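You operate a simulated robot arm through the tools that you are given. There is no shell and no other tool.

You are at the controls of a simulated robot arm. One attempt, no reset.

JOB
Thaw the foil tray on warm, then bake it golden and turn the toaster oven off.
Fine: timer on 5; change to bake once the frost has gone; let the timer run out; door shut.

Only the result counts: the job must be done as asked and must still hold three seconds after the hand-in. Knocking over, shifting, dropping, spilling or breaking anything else fails it.

ROBOT AND FRAMES
A 7-joint arm with a two-finger parallel gripper, fixed in place. Base frame: the origin is at the foot of the arm, x ahead of it, y to its left, z up. Readings come in cm, rad, newtons and seconds.
Its first joint turns from -2.304 to 2.304 rad. Payload 3.91 kg.
The TCP is the grasp point between the finger pads, 3 cm short of the fingertips. In the tool frame z runs along the fingers and y along their closing line. Largest opening 11 cm; finger width 2, thickness 1; the body of the gripper, 4.8 by 11.2 cm, starts 5.5 cm behind the TCP.
Orientation is told as [roll, pitch, yaw] about the base's x, y, z axes, in that order, counted from this pose: with the fingers straight down and closing along the base's y, the tool's x points along the base's -x, its y along +y and its z along -z.

CONTROLS
- The arm moves only by the tool send_rows. Its argument "steps" is a list of rows, each a list of 6 numbers: the shift along the tool's x, y, z in units of 150 mm (1.0 is 150 mm), then the turn, a rotation vector about the tool's x, y, z in units of 60 degrees (1.0 is 60 degrees). In form: [[tx, ty, tz, rx, ry, rz], ...]. A call has 1 to 20 rows; each row is the pose to reach, as a shift and turn from the pose commanded when the call began, along the tool's axes at that moment. "gripper" is the closure, from 0 (fully open) to 1 (shut), set as the call begins (left out, the last holds). A call with a number of a shift or a turn outside -1 to 1 is refused whole. Each row takes 0.2 s and may step no farther than 5 cm and 0.15 rad from the row before; otherwise, or with a gripper value out of range, the whole call is refused. A pose out of reach is approached as far as the arm can. The call stops where the force on the tool passes 40 N (or 10 N more than at its start, if that is more) or the arm is blocked; 0.2 s more then pass. Each finger travels about 10.8 cm/s and halts on what it meets, pressing with about 21 N; the grip force reading is that of the motor and also rises with nothing between the fingers. The clock runs only during rows and for 0.2 s after the last one: add rows that repeat a pose to give the fingers time. It gives the time, the measured TCP pose, the force on the tool (base axes), the opening and the grip force at its end, in the units of the frame above (readings bear some noise), with the torque about the TCP (base axes, N m) and any sound that the robot's microphone picked up, and new pictures: "pictures" is both (left out), scene, wrist or none.
- Cameras (640 x 400 px; columns grow to the right, rows downward): "scene" is fixed at [22, 65.07, 187.81]; the picture's right is [-0.78, -0.63, 0.00], its down [-0.33, 0.41, -0.85] and it looks along [0.54, -0.66, -0.53] (base axes); focal length 314 px, centre (320, 200). "wrist" rides on the gripper at [7.2, 1.7, -10.3] in the tool frame; the picture's right is [-0.23, 0.97, 0.00], its down [-0.76, -0.18, -0.62] and it looks along [-0.61, -0.14, 0.78] (tool axes); focal length 222 px, centre (320, 200). There is no depth. A picture from a camera that has moved, and an enlarged one, comes with that camera's place and axes in the base frame and with its lens.
- close_up(camera, box): a new picture of the part [left, top, right, bottom] of that camera's present view, enlarged. It takes no simulated time.
- close_job(): hands the job in; it is judged then, once.

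Places have to be worked out from the pictures, the camera data and where the tool is seen. Open the gripper and draw the arm clear of the work before you hand the job in, unless the task says otherwise.

The tools are called after "Request:" as a command line: name --pt "numbers of a row" for each row, then --argument value for the rest, lists and objects as JSON in quotes. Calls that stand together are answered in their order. send_rows: Moves the arm, as the interface text tells. Its arguments: {"type":"object","properties":{"steps":{"type":"array","items":{"type":"array","items":{"type":"number"}}},"gripper":{"type":"number"},"pictures":{"type":"string","enum":["both","scene","wrist","none"]}},"required":["steps"]} The other tools are called the same way: close_up (camera, box) takes an enlarged picture of a part of a camera's view; close_job () hands the job in.

At the start:

```text
time: 0.0
position: [47.62, -15.44, 138.51]
ee_rot: [-0.001, 0.0, 0.001]
wrist_force: [-0.1, 1.0, -0.1]
torque: [-0.01, 0.0, 0.01]
width: 10.99
gripper_force: 0.0
```

scene: 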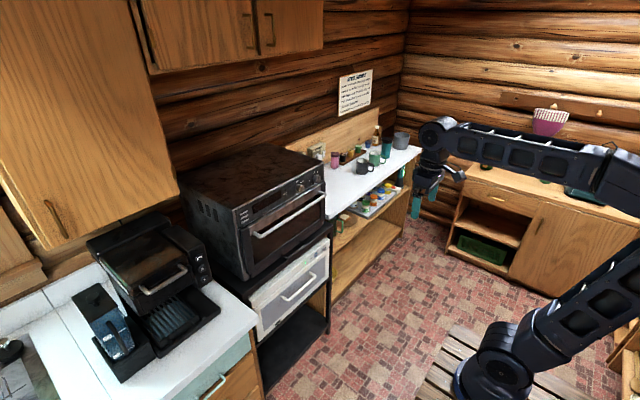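
wrist: 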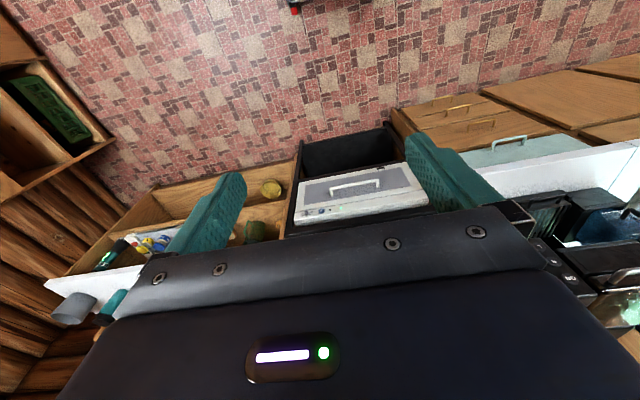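

The scene picture shows a large oven in the middle, a smaller toaster-oven on the left counter, and a note on the wall. I'll look closer at each of them before moving.

Request:
close_up --camera "scene" --box '[180, 140, 340, 240]'

Request:
close_up --camera "scene" --box '[60, 200, 240, 390]'

Request:
close_up --camera "scene" --box '[325, 60, 385, 125]'

Request:
close_up --camera "scene" --box '[290, 110, 430, 220]'

```text
4.00 times, centred on (260, 190) of scene
camera zoom: at [22.0, 65.07, 187.81], right [-0.78, -0.63, 0.0], down [-0.33, 0.41, -0.85], along [0.54, -0.66, -0.53], focal length 1258 px, centre (560, 240)
```

zoom: 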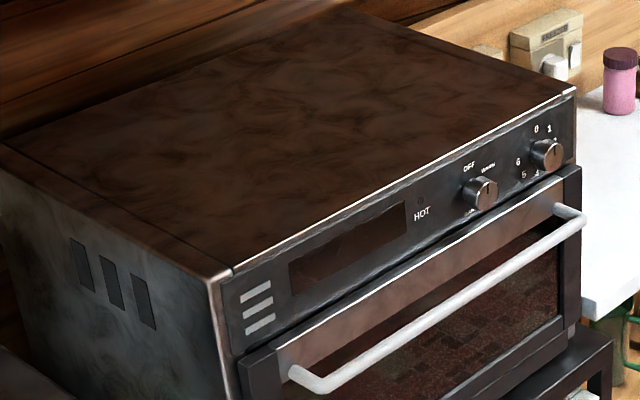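

```text
2.11 times, centred on (150, 295) of scene
camera zoom: at [22.0, 65.07, 187.81], right [-0.78, -0.63, 0.0], down [-0.33, 0.41, -0.85], along [0.54, -0.66, -0.53], focal length 662 px, centre (678, 0)
```

zoom: 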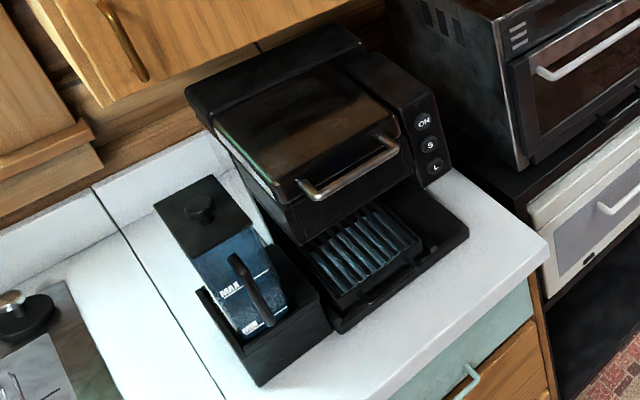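

```text
6.15 times, centred on (355, 92) of scene
camera zoom: at [22.0, 65.07, 187.81], right [-0.78, -0.63, 0.0], down [-0.33, 0.41, -0.85], along [0.54, -0.66, -0.53], focal length 1935 px, centre (105, 862)
```

zoom: 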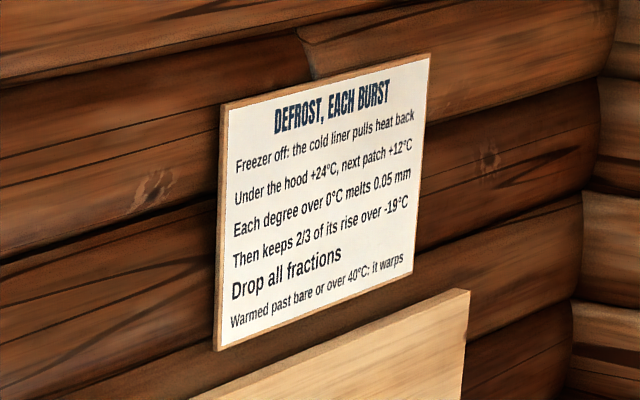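

```text
3.64 times, centred on (360, 165) of scene
camera zoom: at [22.0, 65.07, 187.81], right [-0.78, -0.63, 0.0], down [-0.33, 0.41, -0.85], along [0.54, -0.66, -0.53], focal length 1144 px, centre (174, 327)
```

zoom: 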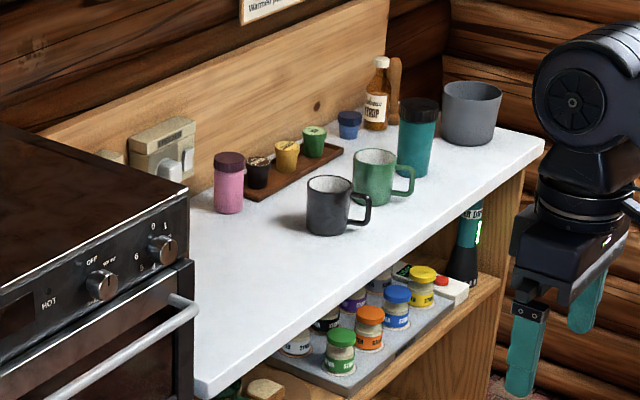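

The toaster oven is the large unit with a HOT lamp, a mode knob (OFF/...) and a timer knob (0..6). I need more detail on the knobs, the door window, and the plug on the wall.

Request:
close_up --camera "scene" --box '[280, 165, 328, 200]'

Request:
close_up --camera "scene" --box '[240, 180, 330, 280]'

Request:
close_up --camera "scene" --box '[300, 135, 340, 170]'

Request:
close_up --camera "scene" --box '[240, 240, 340, 330]'

Request:
close_up --camera "wrist" --box '[260, 120, 460, 240]'

```text
11.43 times, centred on (304, 182) of scene
camera zoom: at [22.0, 65.07, 187.81], right [-0.78, -0.63, 0.0], down [-0.33, 0.41, -0.85], along [0.54, -0.66, -0.53], focal length 3594 px, centre (503, 400)
```

zoom: 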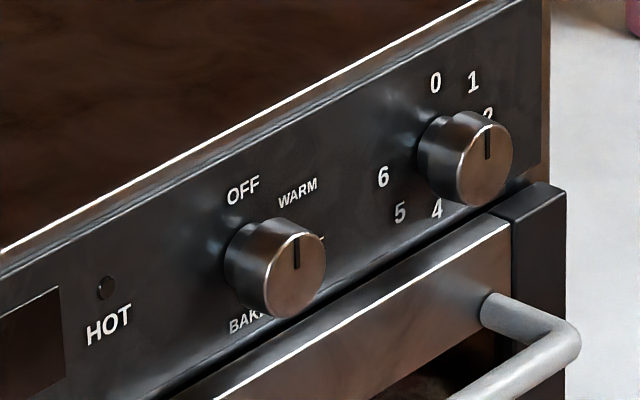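

```text
4.00 times, centred on (285, 230) of scene
camera zoom: at [22.0, 65.07, 187.81], right [-0.78, -0.63, 0.0], down [-0.33, 0.41, -0.85], along [0.54, -0.66, -0.53], focal length 1258 px, centre (460, 80)
```

zoom: 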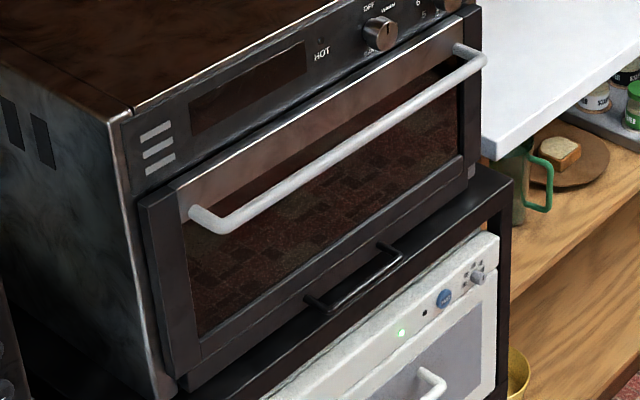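

```text
11.43 times, centred on (320, 152) of scene
camera zoom: at [22.0, 65.07, 187.81], right [-0.78, -0.63, 0.0], down [-0.33, 0.41, -0.85], along [0.54, -0.66, -0.53], focal length 3594 px, centre (320, 743)
```

zoom: 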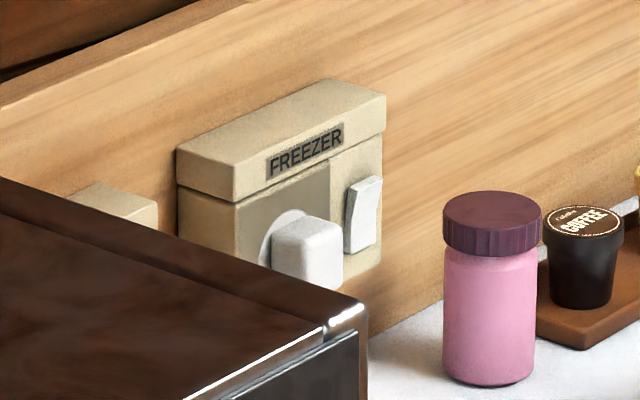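

```text
4.44 times, centred on (290, 285) of scene
camera zoom: at [22.0, 65.07, 187.81], right [-0.78, -0.63, 0.0], down [-0.33, 0.41, -0.85], along [0.54, -0.66, -0.53], focal length 1398 px, centre (453, -178)
```

zoom: 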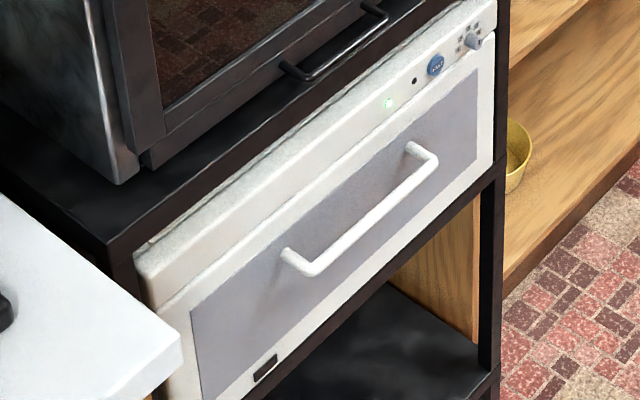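

```text
3.20 times, centred on (360, 180) of wrist
camera zoom: at [40.32, -13.55, 148.76], right [0.23, 0.97, 0.0], down [0.76, -0.18, 0.62], along [0.61, -0.14, -0.78], focal length 711 px, centre (192, 264)
```

zoom: 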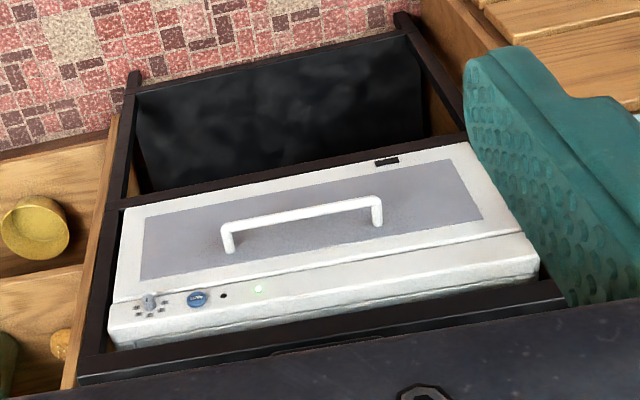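

The note on the wall is about the freezer, so it doesn't concern this job. The oven front faces the arm: I put the knobs at about x≈97, z≈125, with mode y≈-15 and timer y≈-26. I'll tilt the tool up in place so the wrist camera faces the oven front.

Request:
send_rows --pt "0 0 0 0 -0.14 0" --pt "0 0 0 0 -0.28 0" --pt "0 0 0 0 -0.42 0" --pt "0 0 0 0 -0.56 0" --pt "0 0 0 0 -0.7 0" --pt "0 0 0 0 -0.84 0" --pt "0 0 0 0 -0.98 0"

```text
time: 1.6
position: [47.52, -15.31, 138.39]
ee_rot: [-0.001, -1.029, 0.0]
wrist_force: [0.8, 0.4, -1.0]
torque: [-0.02, 0.0, 0.02]
width: 11.01
gripper_force: 0.0
camera wrist: at [35.02, -13.55, 137.53], right [0.12, 0.97, 0.19], down [-0.14, -0.18, 0.97], along [0.98, -0.14, 0.12], focal length 222 px, centre (320, 200)
```

scene: 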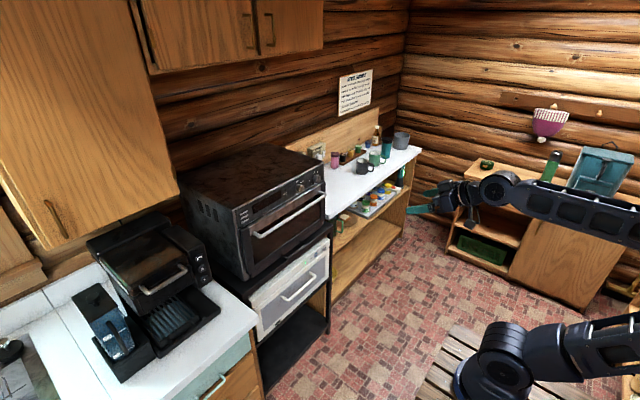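
wrist: 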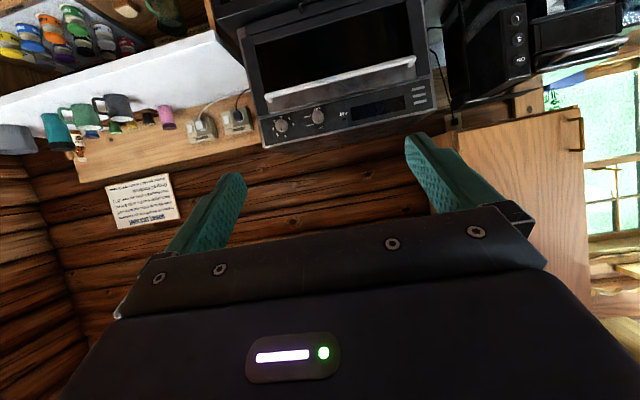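

The wrist view is upside down, but it now shows the oven front with both knobs. I'll enlarge the oven panel, the window and the sockets.

Request:
close_up --camera "wrist" --box '[250, 90, 350, 150]'

Request:
close_up --camera "wrist" --box '[230, 0, 440, 130]'

Request:
close_up --camera "wrist" --box '[150, 70, 270, 150]'

Request:
close_up --camera "wrist" --box '[0, 0, 250, 160]'

```text
6.40 times, centred on (300, 120) of wrist
camera zoom: at [35.02, -13.55, 137.53], right [0.12, 0.97, 0.19], down [-0.14, -0.18, 0.97], along [0.98, -0.14, 0.12], focal length 1422 px, centre (448, 712)
```

zoom: 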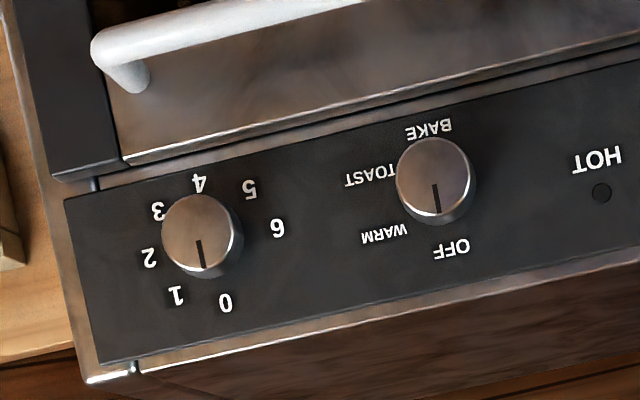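

```text
3.05 times, centred on (335, 65) of wrist
camera zoom: at [35.02, -13.55, 137.53], right [0.12, 0.97, 0.19], down [-0.14, -0.18, 0.97], along [0.98, -0.14, 0.12], focal length 677 px, centre (274, 611)
```

zoom: 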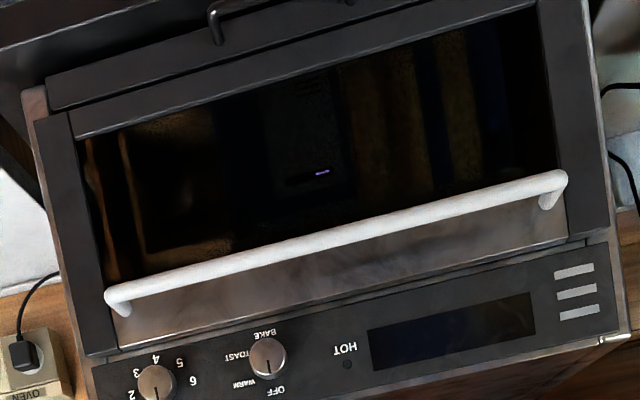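

```text
5.00 times, centred on (210, 110) of wrist
camera zoom: at [35.02, -13.55, 137.53], right [0.12, 0.97, 0.19], down [-0.14, -0.18, 0.97], along [0.98, -0.14, 0.12], focal length 1111 px, centre (870, 650)
```

zoom: 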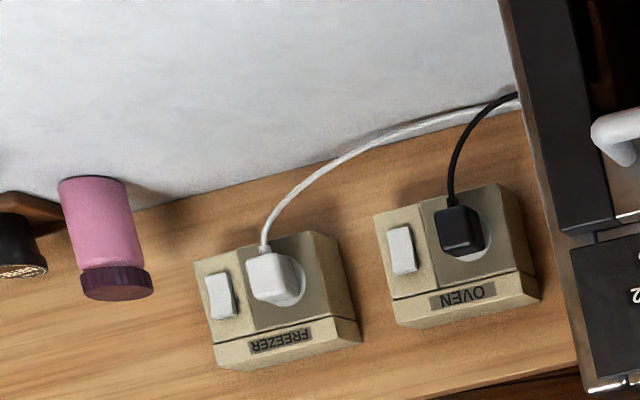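

```text
2.50 times, centred on (125, 80) of wrist
camera zoom: at [35.02, -13.55, 137.53], right [0.12, 0.97, 0.19], down [-0.14, -0.18, 0.97], along [0.98, -0.14, 0.12], focal length 555 px, centre (808, 500)
```

zoom: 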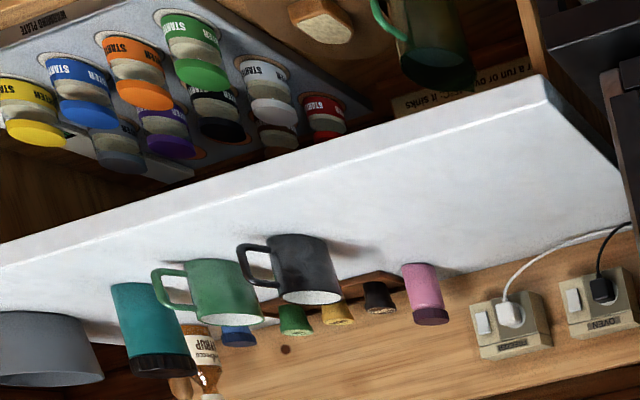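

The dials read clearly. The mode knob points at OFF, with WARM at about 60°, TOAST 120° and BAKE 180° clockwise; the timer sits at 0 with 45° per number, so 5 is at 225°. The panel is at about x=102 and z=122, with mode y=-18.6 and timer y=-29.5. First I need to know whether the foil tray is inside, so I'll go closer and look through the window.

Request:
send_rows --pt "0.04 0 0.3 0 0.14 0" --pt "0.09 0 0.6 0 0.28 0" --pt "0.13 -0.04 0.92 0 0.41 0" --pictures "none"

```text
time: 2.4
position: [58.11, -15.98, 129.48]
ee_rot: [0.0, -0.597, 0.002]
wrist_force: [-0.6, -0.2, 0.7]
torque: [0.04, -0.09, 0.0]
width: 11.02
gripper_force: 0.1
```

The tool reads about (58, -16, 129.5). I'll keep going forward and down toward the oven window, holding this tilt.

Request:
send_rows --pt "-0.064 0 0.245 0 0 0" --pt "-0.128 0 0.49 0 0 0" --pt "-0.192 0 0.735 0 0 0" --pt "-0.256 0 0.983 0 0 0" --pictures "both"

```text
time: 3.4
position: [69.93, -15.91, 119.37]
ee_rot: [0.0, -0.599, -0.001]
wrist_force: [-1.0, 0.8, 0.6]
torque: [-0.02, 0.04, -0.02]
width: 11.01
gripper_force: 0.0
camera wrist: at [58.02, -14.08, 123.87], right [0.19, 0.97, 0.13], down [0.28, -0.18, 0.94], along [0.94, -0.14, -0.3], focal length 222 px, centre (320, 200)
```

scene: 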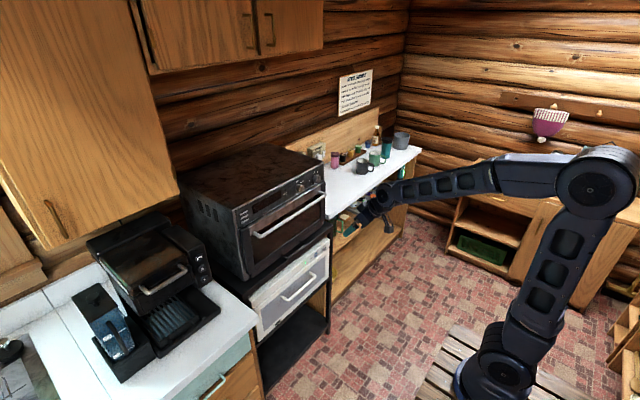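
wrist: 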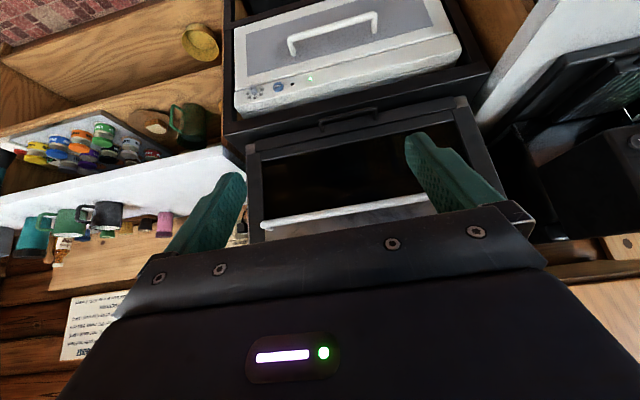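

Request:
close_up --camera "wrist" --box '[235, 90, 475, 240]'

Request:
close_up --camera "wrist" --box '[225, 0, 475, 120]'

Request:
close_up --camera "wrist" --box '[0, 0, 250, 160]'

Request:
close_up --camera "scene" --box '[420, 120, 640, 300]'

```text
2.67 times, centred on (355, 165) of wrist
camera zoom: at [58.02, -14.08, 123.87], right [0.19, 0.97, 0.13], down [0.28, -0.18, 0.94], along [0.94, -0.14, -0.3], focal length 592 px, centre (227, 293)
```

zoom: 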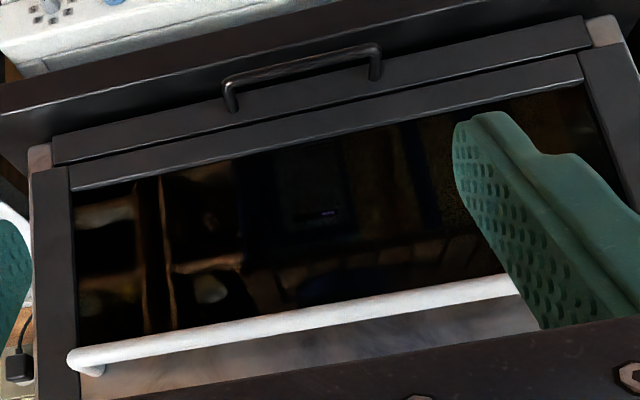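

```text
2.56 times, centred on (350, 60) of wrist
camera zoom: at [58.02, -14.08, 123.87], right [0.19, 0.97, 0.13], down [0.28, -0.18, 0.94], along [0.94, -0.14, -0.3], focal length 569 px, centre (243, 558)
```

zoom: 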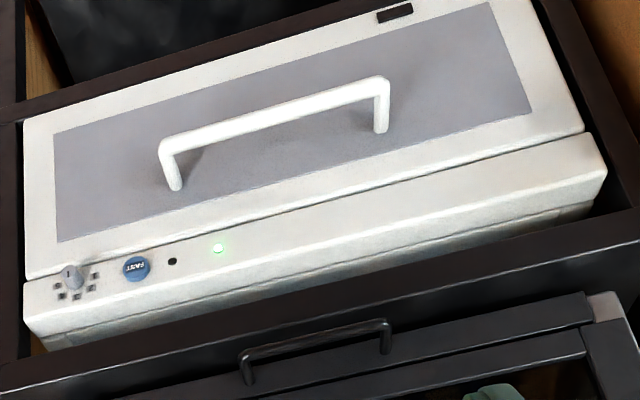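

```text
2.50 times, centred on (125, 80) of wrist
camera zoom: at [58.02, -14.08, 123.87], right [0.19, 0.97, 0.13], down [0.28, -0.18, 0.94], along [0.94, -0.14, -0.3], focal length 555 px, centre (808, 500)
```

zoom: 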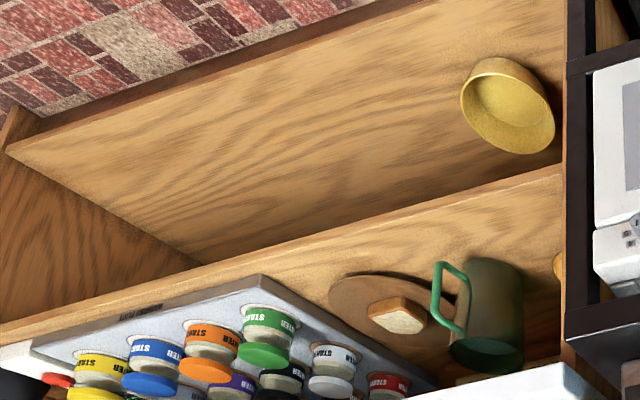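

```text
2.22 times, centred on (530, 210) of scene
camera zoom: at [22.0, 65.07, 187.81], right [-0.78, -0.63, 0.0], down [-0.33, 0.41, -0.85], along [0.54, -0.66, -0.53], focal length 699 px, centre (-147, 178)
```

zoom: 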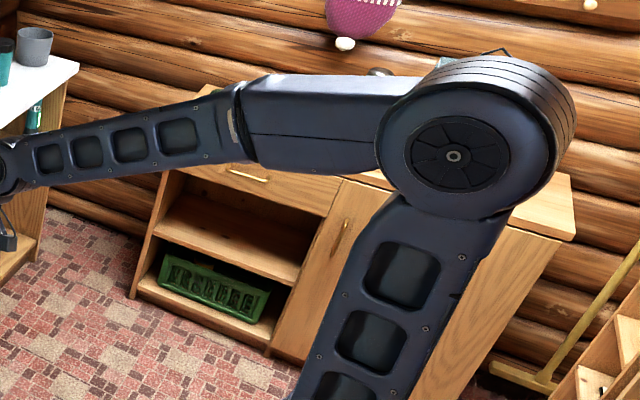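

The window is dark and reflective from here and no tray can be made out. I'll bring the camera closer to the glass, staying short of the handle at x≈98.7.

Request:
send_rows --pt "-0.09 0 0.223 0 0 0" --pt "-0.18 -0.01 0.446 0 0 0" --pt "-0.27 -0.02 0.669 0 0 0" --pt "-0.36 -0.03 0.892 0 0 0" --pictures "wrist"

```text
time: 4.4
position: [81.96, -16.46, 111.48]
ee_rot: [0.001, -0.599, 0.0]
wrist_force: [0.1, -0.2, 0.2]
torque: [0.0, 0.0, -0.02]
width: 10.99
gripper_force: 0.1
camera wrist: at [70.09, -14.66, 115.89], right [0.19, 0.97, 0.13], down [0.28, -0.18, 0.94], along [0.94, -0.14, -0.3], focal length 222 px, centre (320, 200)
```

wrist: 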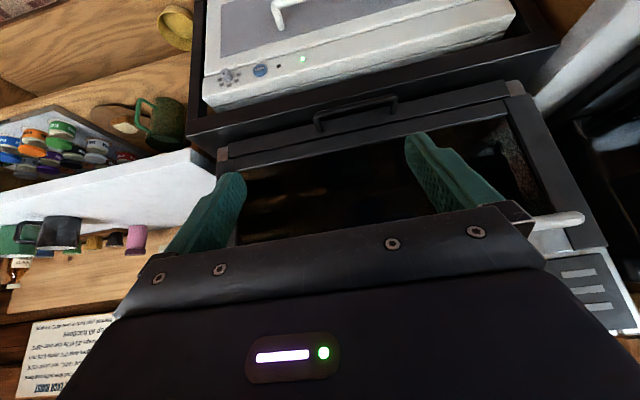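

Request:
close_up --camera "wrist" --box '[220, 110, 440, 240]'

Request:
close_up --camera "scene" --box '[245, 200, 325, 270]'

```text
2.91 times, centred on (330, 175) of wrist
camera zoom: at [70.09, -14.66, 115.89], right [0.19, 0.97, 0.13], down [0.28, -0.18, 0.94], along [0.94, -0.14, -0.3], focal length 646 px, centre (291, 273)
```

zoom: 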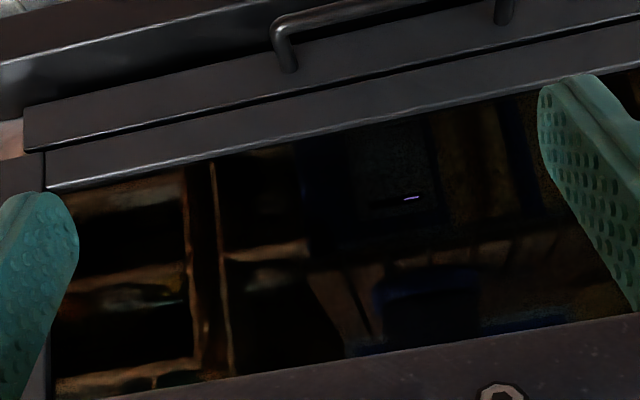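

```text
5.71 times, centred on (285, 235) of scene
camera zoom: at [22.0, 65.07, 187.81], right [-0.78, -0.63, 0.0], down [-0.33, 0.41, -0.85], along [0.54, -0.66, -0.53], focal length 1797 px, centre (520, 0)
```

zoom: 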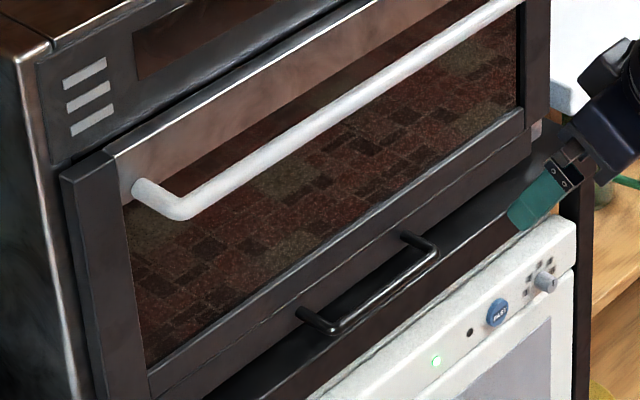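

The glass only shows reflections, so I can't see inside while the oven is unlit. "Door shut" with no instruction to load it suggests the tray is already in there, and I expect the lamp to show it once the oven runs. I'll bring the tool horizontal in front of the mode knob at TCP (85, -18.6, 122.3).

Request:
send_rows --pt "-0.082 -0.02 -0.069 0 -0.133 0" --pt "-0.163 -0.04 -0.137 0 -0.265 0" --pt "-0.245 -0.06 -0.206 0 -0.398 0" --pt "-0.327 -0.08 -0.275 0 -0.53 0" --pt "-0.409 -0.1 -0.344 0 -0.663 0" --pt "-0.49 -0.12 -0.412 0 -0.795 0" --pt "-0.572 -0.14 -0.481 0 -0.928 0" --pt "-0.572 -0.14 -0.481 0 -0.928 0"

```text
time: 6.2
position: [84.98, -18.46, 122.23]
ee_rot: [0.584, -1.571, -0.586]
wrist_force: [0.2, -0.2, -0.1]
torque: [-0.02, -0.02, -0.01]
width: 11.0
gripper_force: 0.1
out of reach, approached as far as the arm can: row 2
camera wrist: at [74.59, -16.71, 115.05], right [0.0, 0.97, 0.23], down [-0.62, -0.18, 0.76], along [0.78, -0.14, 0.61], focal length 222 px, centre (320, 200)
```

scene: 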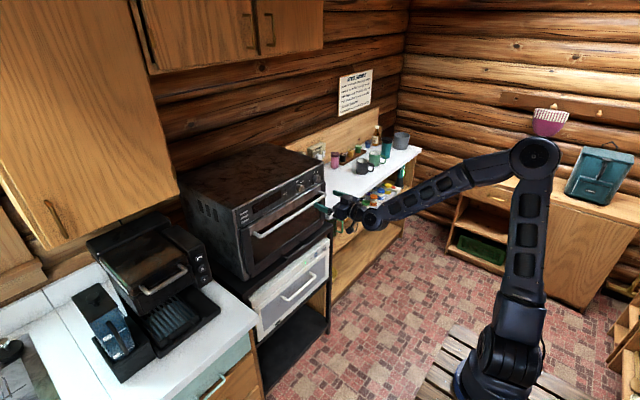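
wrist: 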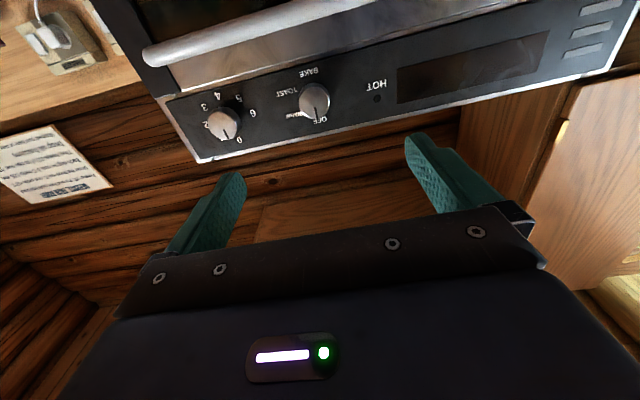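

The tool is now horizontal at (85, -18.5, 122.2). I'll enlarge the knobs to refine their position.

Request:
close_up --camera "wrist" --box '[180, 50, 420, 170]'

Request:
close_up --camera "wrist" --box '[270, 55, 370, 135]'

Request:
close_up --camera "wrist" --box '[180, 70, 280, 150]'

```text
2.67 times, centred on (300, 110) of wrist
camera zoom: at [74.59, -16.71, 115.05], right [0.0, 0.97, 0.23], down [-0.62, -0.18, 0.76], along [0.78, -0.14, 0.61], focal length 592 px, centre (373, 440)
```

zoom: 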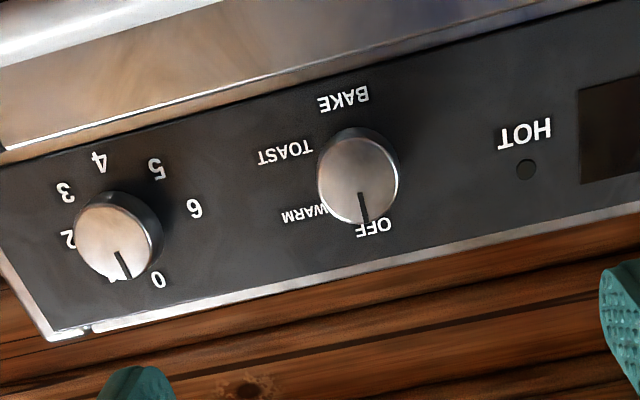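

```text
5.00 times, centred on (320, 95) of wrist
camera zoom: at [74.59, -16.71, 115.05], right [0.0, 0.97, 0.23], down [-0.62, -0.18, 0.76], along [0.78, -0.14, 0.61], focal length 1111 px, centre (320, 725)
```

zoom: 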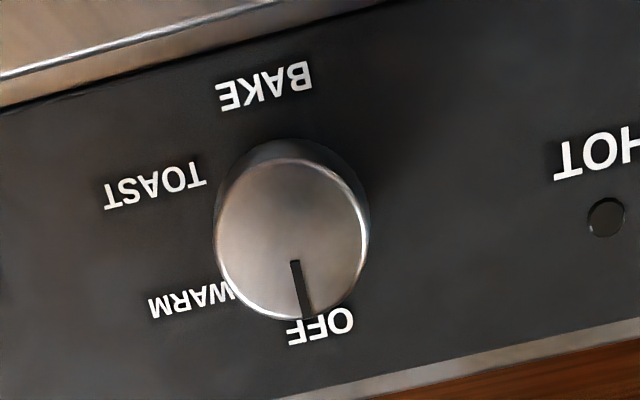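

```text
5.00 times, centred on (230, 110) of wrist
camera zoom: at [74.59, -16.71, 115.05], right [0.0, 0.97, 0.23], down [-0.62, -0.18, 0.76], along [0.78, -0.14, 0.61], focal length 1111 px, centre (770, 650)
```

zoom: 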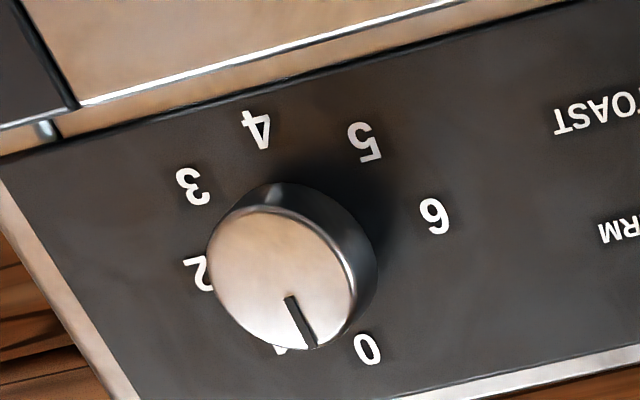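

The mode-knob axis comes out at about y=-18.8, z=121.6, with its face near x≈100.3 and the panel at x≈102. Before I touch anything I'll test in free air how far the wrist can roll, because the timer needs a 225° turn.

Request:
send_rows --pt "0 0 0 0 0 0.14" --pt "0 0 0 0 0 0.28" --pt "0 0 0 0 0 0.42" --pt "0 0 0 0 0 0.56" --pt "0 0 0 0 0 0.7" --pt "0 0 0 0 0 0.84" --pt "0 0 0 0 0 0.98" --pictures "none"

Request:
send_rows --pt "0 0 0 0 0 0.14" --pt "0 0 0 0 0 0.28" --pt "0 0 0 0 0 0.42" --pt "0 0 0 0 0 0.56" --pt "0 0 0 0 0 0.7" --pt "0 0 0 0 0 0.84" --pt "0 0 0 0 0 0.98" --pictures "wrist"

```text
time: 7.8
position: [84.98, -18.6, 122.22]
ee_rot: [1.568, -0.544, -1.569]
wrist_force: [0.1, -0.7, -0.2]
torque: [-0.01, 0.03, 0.0]
width: 11.01
gripper_force: 0.0
```

```text
time: 9.4
position: [84.83, -18.43, 122.4]
ee_rot: [1.569, 0.483, -1.573]
wrist_force: [0.1, 0.1, 0.6]
torque: [0.03, -0.01, -0.01]
width: 11.02
gripper_force: 0.0
camera wrist: at [74.48, -12.76, 127.26], right [0.0, -0.65, 0.76], down [-0.62, -0.59, -0.51], along [0.78, -0.47, -0.41], focal length 222 px, centre (320, 200)
```

wrist: 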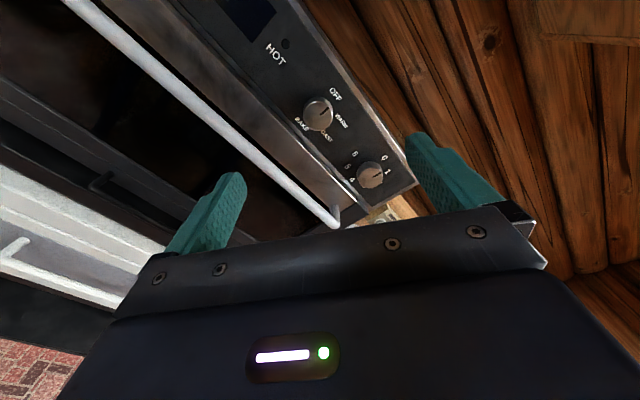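

The roll to +117° works and φ = pitch + π/2 tracks it. The camera also now sees the window from the side. I'll roll back and test the negative side.

Request:
send_rows --pt "0 0 0 0 0 -0.14" --pt "0 0 0 0 0 -0.28" --pt "0 0 0 0 0 -0.42" --pt "0 0 0 0 0 -0.56" --pt "0 0 0 0 0 -0.7" --pt "0 0 0 0 0 -0.84" --pt "0 0 0 0 0 -0.98" --pictures "none"

Request:
send_rows --pt "0 0 0 0 0 -0.14" --pt "0 0 0 0 0 -0.28" --pt "0 0 0 0 0 -0.42" --pt "0 0 0 0 0 -0.56" --pt "0 0 0 0 0 -0.7" --pt "0 0 0 0 0 -0.84" --pt "0 0 0 0 0 -0.98" --pictures "none"

Request:
send_rows --pt "0 0 0 0 0 -0.14" --pt "0 0 0 0 0 -0.28" --pt "0 0 0 0 0 -0.42" --pt "0 0 0 0 0 -0.56" --pt "0 0 0 0 0 -0.7" --pt "0 0 0 0 0 -0.84" --pt "0 0 0 0 0 -0.98" --pictures "none"

Request:
send_rows --pt "0 0 0 0 0 -0.14" --pt "0 0 0 0 0 -0.28" --pt "0 0 0 0 0 -0.42" --pt "0 0 0 0 0 -0.56" --pt "0 0 0 0 0 -0.7" --pt "0 0 0 0 0 -0.84" --pt "0 0 0 0 0 -0.98" --pictures "both"

```text
time: 11.0
position: [84.84, -18.46, 122.27]
ee_rot: [1.568, -0.545, -1.569]
wrist_force: [-0.2, -0.1, 0.2]
torque: [0.02, -0.01, 0.05]
width: 10.98
gripper_force: 0.1
```

```text
time: 12.6
position: [84.91, -18.61, 122.23]
ee_rot: [-0.784, -1.567, 0.783]
wrist_force: [-0.6, -0.5, -0.2]
torque: [0.0, 0.03, -0.03]
width: 11.01
gripper_force: 0.0
```

```text
time: 14.2
position: [84.88, -18.42, 122.35]
ee_rot: [-1.568, -0.543, 1.57]
wrist_force: [-0.5, 0.0, -0.2]
torque: [-0.02, 0.04, -0.03]
width: 11.02
gripper_force: 0.1
```

```text
time: 15.8
position: [84.92, -18.6, 122.28]
ee_rot: [-1.569, 0.483, 1.571]
wrist_force: [-0.4, 0.0, 0.3]
torque: [0.01, 0.03, -0.01]
width: 10.99
gripper_force: 0.0
camera wrist: at [74.54, -25.67, 124.18], right [0.0, -0.25, -0.97], down [-0.62, 0.76, -0.2], along [0.78, 0.6, -0.16], focal length 222 px, centre (320, 200)
```

scene: 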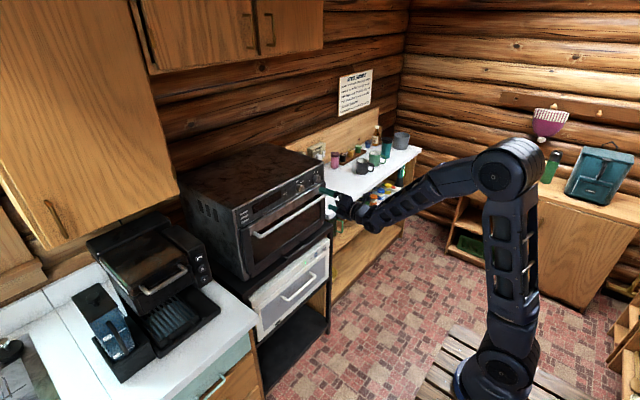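
wrist: 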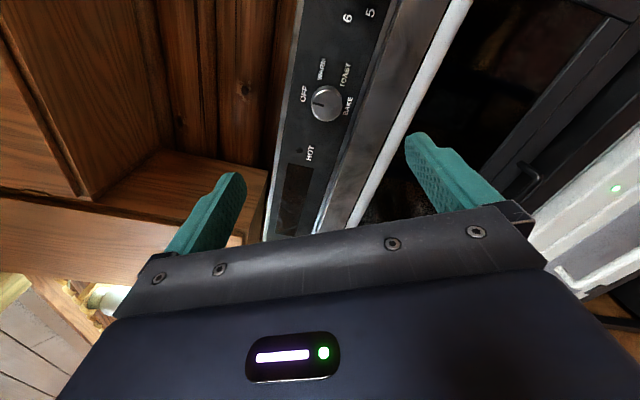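

Rolls from -117° to +117° both work, so the timer's 225° can be done in one grip. I'll enlarge the mode knob from this new angle to triangulate its axis again.

Request:
close_up --camera "wrist" --box '[270, 50, 390, 170]'

Request:
close_up --camera "wrist" --box '[370, 0, 640, 220]'

```text
3.33 times, centred on (330, 110) of wrist
camera zoom: at [74.54, -25.67, 124.18], right [0.0, -0.25, -0.97], down [-0.62, 0.76, -0.2], along [0.78, 0.6, -0.16], focal length 740 px, centre (287, 500)
```

zoom: 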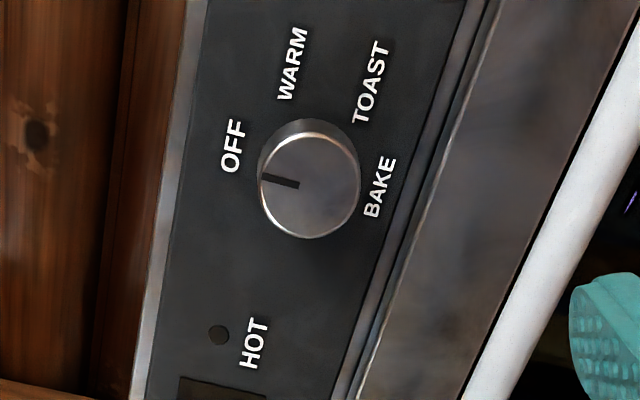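

```text
1.82 times, centred on (505, 110) of wrist
camera zoom: at [74.54, -25.67, 124.18], right [0.0, -0.25, -0.97], down [-0.62, 0.76, -0.2], along [0.78, 0.6, -0.16], focal length 404 px, centre (-16, 364)
```

zoom: 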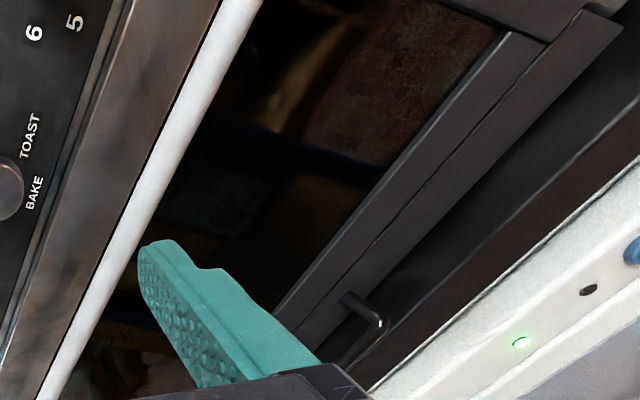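

Two views agree that the knob face centre is at (100.3, -18.8, 121.5). I'll half-close the fingers to about 5.5 cm to stay clear of the door handle, then move forward until the tips are level with the knob face.

Request:
send_rows --gripper 0.5 --pt "-0.004 0.028 0.1 0 0 0" --pt "-0.008 0.056 0.28 0 0 0" --pt "-0.008 0.056 0.46 0 0 0" --pt "-0.008 0.056 0.64 0 0 0" --pt "-0.008 0.056 0.76 0 0 0" --pt "-0.008 0.056 0.84 0 0 0"

```text
time: 17.2
position: [97.63, -18.9, 121.4]
ee_rot: [-1.567, 0.481, 1.57]
wrist_force: [0.4, 0.2, 0.6]
torque: [0.02, 0.01, 0.02]
width: 5.5
gripper_force: 0.1
camera wrist: at [87.21, -25.98, 123.31], right [0.0, -0.25, -0.97], down [-0.62, 0.76, -0.19], along [0.78, 0.6, -0.16], focal length 222 px, centre (320, 200)
```

scene: 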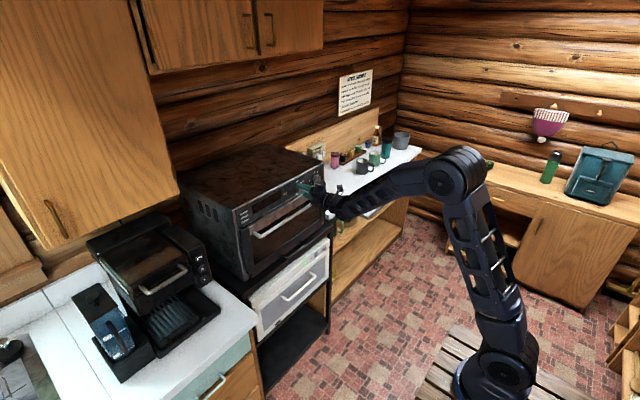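
wrist: 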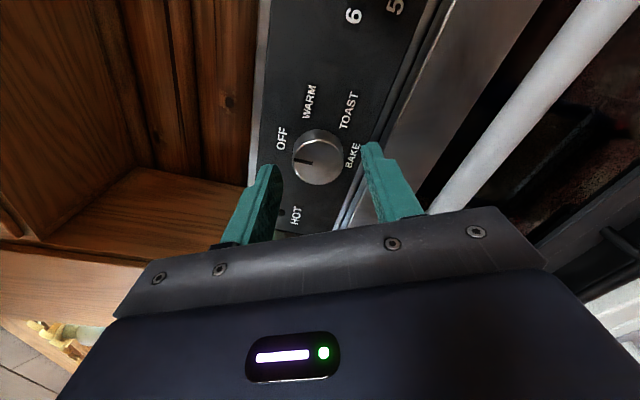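

Request:
close_up --camera "wrist" --box '[230, 80, 430, 250]'

Request:
close_up --camera "scene" --box '[280, 160, 350, 215]'

Request:
close_up --camera "wrist" --box '[430, 0, 640, 200]'

```text
2.35 times, centred on (330, 165) of wrist
camera zoom: at [87.21, -25.98, 123.31], right [0.0, -0.25, -0.97], down [-0.62, 0.76, -0.19], along [0.78, 0.6, -0.16], focal length 523 px, centre (296, 282)
```

zoom: 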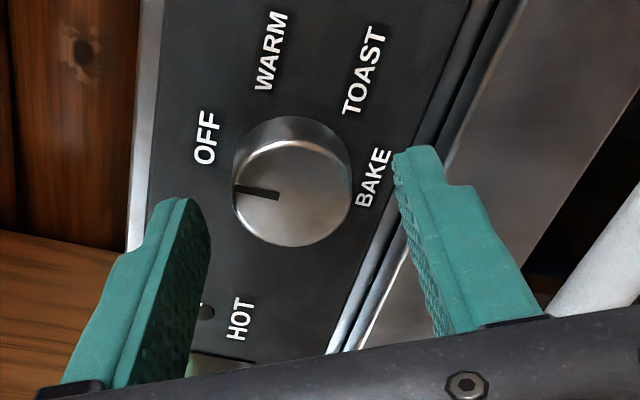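

```text
7.27 times, centred on (315, 188) of scene
camera zoom: at [22.0, 65.07, 187.81], right [-0.78, -0.63, 0.0], down [-0.33, 0.41, -0.85], along [0.54, -0.66, -0.53], focal length 2287 px, centre (356, 291)
```

zoom: 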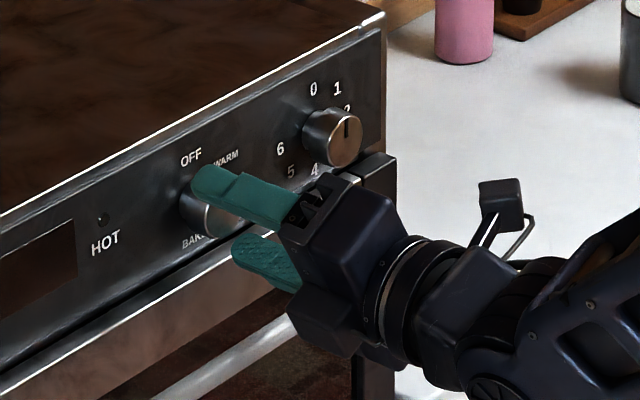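

```text
2.00 times, centred on (535, 100) of wrist
camera zoom: at [87.21, -25.98, 123.31], right [0.0, -0.25, -0.97], down [-0.62, 0.76, -0.19], along [0.78, 0.6, -0.16], focal length 444 px, centre (-110, 400)
```

zoom: 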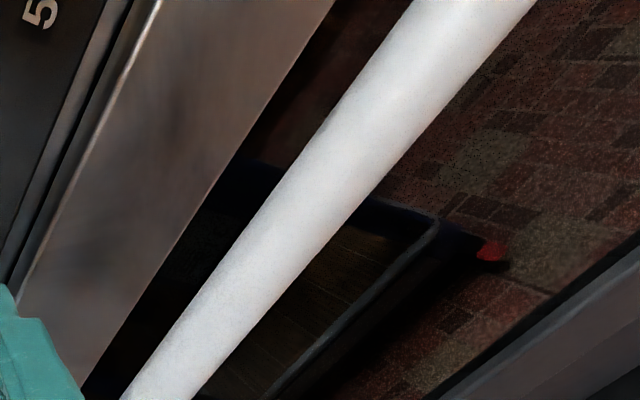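

The fingers are well centred on the knob. The door top sits about 3.3 cm below the knob axis and slightly proud of the panel, so I'd rather have the fingers near horizontal. I'll back off 2 cm and roll to about φ=-30° before gripping.

Request:
send_rows --pt "0 0 -0.13 0 0 0" --pt "0 0 -0.13 0 0 0.14" --pt "0 0 -0.13 0 0 0.28" --pt "0 0 -0.13 0 0 0.42" --pt "0 0 -0.13 0 0 0.56" --pt "0 0 -0.13 0 0 0.7" --pt "0 0 -0.13 0 0 0.84" --pt "0 0 -0.13 0 0 0.98" --pictures "none"

Request:
send_rows --pt "0 0 0 0 0 0.14" --pt "0 0 0 0 0 0.28" --pt "0 0 0 0 0 0.42" --pt "0 0 0 0 0 0.48" --pt "0 0 0.13 0 0 0.48" --pictures "both"

```text
time: 19.0
position: [95.48, -18.86, 121.53]
ee_rot: [-1.566, -0.546, 1.568]
wrist_force: [-0.1, 0.1, -0.7]
torque: [-0.05, 0.0, -0.01]
width: 5.5
gripper_force: 0.1
```

```text
time: 20.2
position: [97.57, -18.86, 121.55]
ee_rot: [-1.569, -1.05, 1.568]
wrist_force: [0.1, -0.6, 0.0]
torque: [0.0, -0.01, 0.03]
width: 5.5
gripper_force: 0.0
camera wrist: at [87.16, -20.84, 114.45], right [0.0, 0.96, -0.29], down [-0.62, 0.23, 0.75], along [0.78, 0.18, 0.6], focal length 222 px, centre (320, 200)
```

scene: 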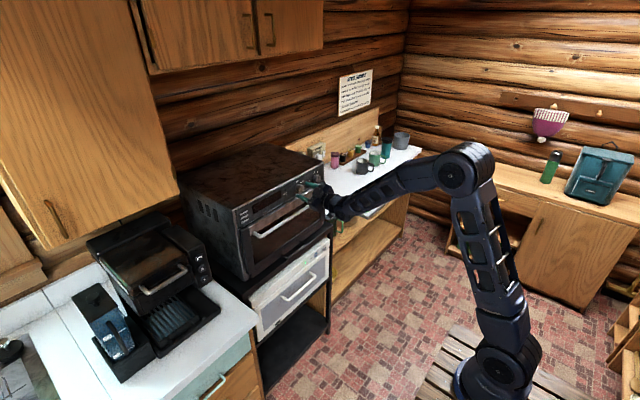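
wrist: 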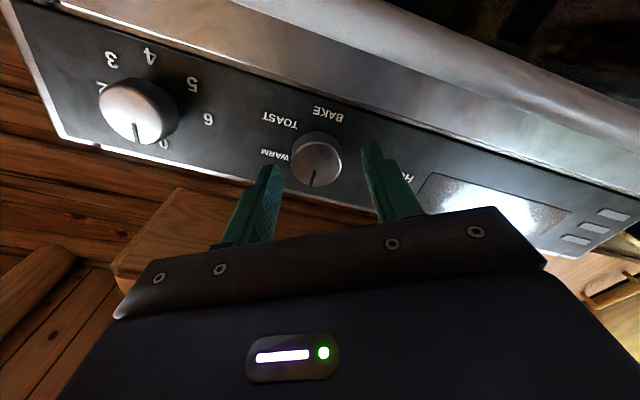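

The fingers now straddle the knob at φ≈-30°. I'll zoom in for depth, then ease forward about 0.8 cm.

Request:
close_up --camera "wrist" --box '[230, 90, 430, 230]'

Request:
send_rows --pt "0 0 0.027 0 0 0" --pt "0 0 0.053 0 0 0" --pictures "wrist"

Request:
close_up --camera "scene" --box '[280, 160, 350, 215]'

```text
2.86 times, centred on (330, 160) of wrist
camera zoom: at [87.16, -20.84, 114.45], right [0.0, 0.96, -0.29], down [-0.62, 0.23, 0.75], along [0.78, 0.18, 0.6], focal length 635 px, centre (291, 314)
```

zoom: 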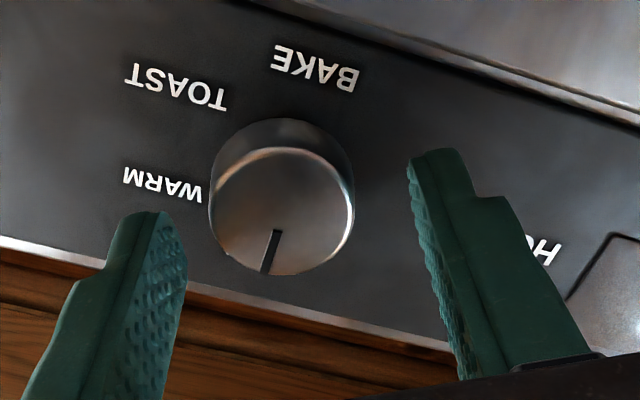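

```text
time: 20.8
position: [98.4, -18.66, 121.62]
ee_rot: [-1.565, -1.046, 1.566]
wrist_force: [-0.5, 1.1, -0.7]
torque: [0.0, -0.01, -0.03]
width: 5.5
gripper_force: 0.1
camera wrist: at [87.97, -20.76, 114.47], right [0.0, 0.96, -0.29], down [-0.62, 0.23, 0.75], along [0.78, 0.18, 0.59], focal length 222 px, centre (320, 200)
```

wrist: 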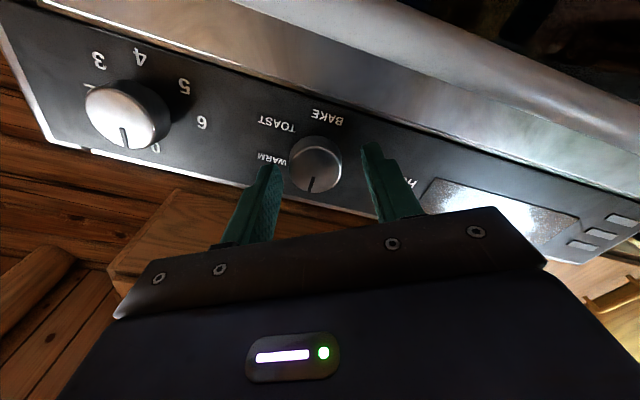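

```text
7.27 times, centred on (315, 188) of scene
camera zoom: at [22.0, 65.07, 187.81], right [-0.78, -0.63, 0.0], down [-0.33, 0.41, -0.85], along [0.54, -0.66, -0.53], focal length 2287 px, centre (356, 291)
```

zoom: 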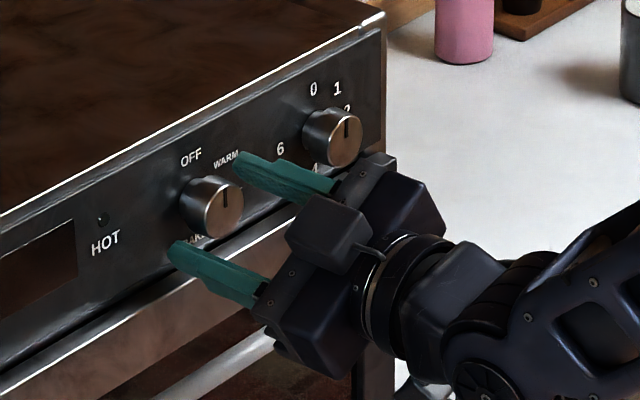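

The tips are beside the knob at about x≈101.4 with no contact force. I'll close on the knob now.

Request:
send_rows --gripper 1.0 --pt "0 0 0 0 0 0" --pt "0 0 0 0 0 0" --pt "0 0 0 0 0 0" --pt "0 0 0 0 0 0" --pictures "wrist"

Request:
close_up --camera "wrist" --box '[230, 90, 430, 230]'

```text
time: 21.8
position: [98.36, -18.93, 121.62]
ee_rot: [-1.57, -1.046, 1.568]
wrist_force: [15.7, -23.6, 16.9]
torque: [-0.01, -0.11, -0.91]
width: 3.53
gripper_force: 44.5
camera wrist: at [87.98, -20.97, 114.57], right [0.0, 0.96, -0.29], down [-0.62, 0.23, 0.75], along [0.78, 0.18, 0.6], focal length 222 px, centre (320, 200)
```

wrist: 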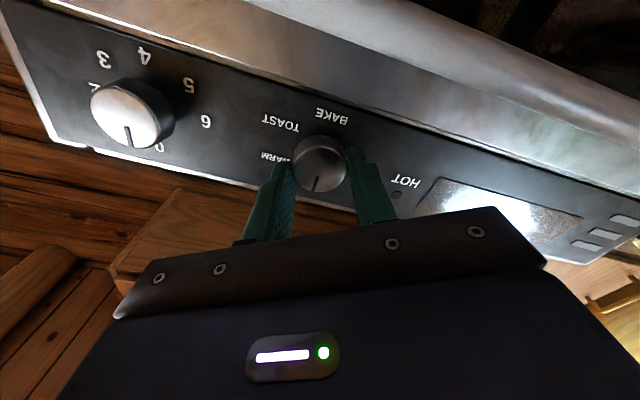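

```text
2.86 times, centred on (330, 160) of wrist
camera zoom: at [87.98, -20.97, 114.57], right [0.0, 0.96, -0.29], down [-0.62, 0.23, 0.75], along [0.78, 0.18, 0.6], focal length 635 px, centre (291, 314)
```

zoom: 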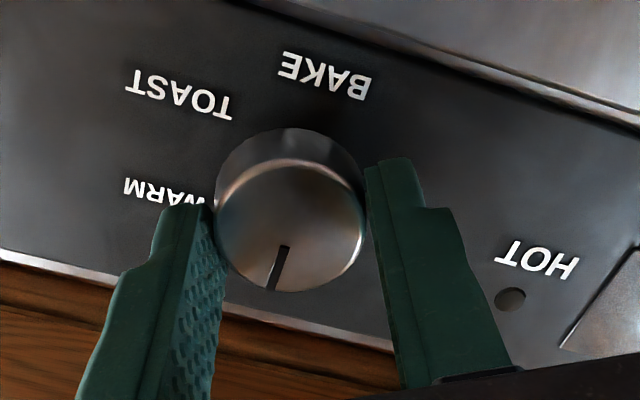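

The grip holds at a width of 3.53 cm, but there is about 29 N of side force along -y_t, so I'm slightly off centre. I'll move 0.25 cm that way to relieve it.

Request:
send_rows --pt "0 -0.008 0 0 0 0" --pt "0 -0.017 0 0 0 0" --pt "0 -0.017 0 0 0 0" --pictures "none"

```text
time: 22.6
position: [98.28, -19.07, 121.65]
ee_rot: [-1.569, -1.046, 1.567]
wrist_force: [18.5, -12.7, 17.4]
torque: [-0.02, -0.97, 0.03]
width: 3.48
gripper_force: 44.8
```

The side force dropped to about 20 N. I'll make one more small correction in the same direction.

Request:
send_rows --pt "-0.005 -0.01 0 0 0 0" --pt "-0.008 -0.017 0 0 0 0" --pt "-0.008 -0.017 0 0 0 0" --pictures "none"

```text
time: 23.4
position: [98.29, -18.99, 121.65]
ee_rot: [-1.558, -1.048, 1.561]
wrist_force: [10.1, 6.4, -6.9]
torque: [0.0, -0.28, 0.57]
width: 3.5
gripper_force: 45.1
```

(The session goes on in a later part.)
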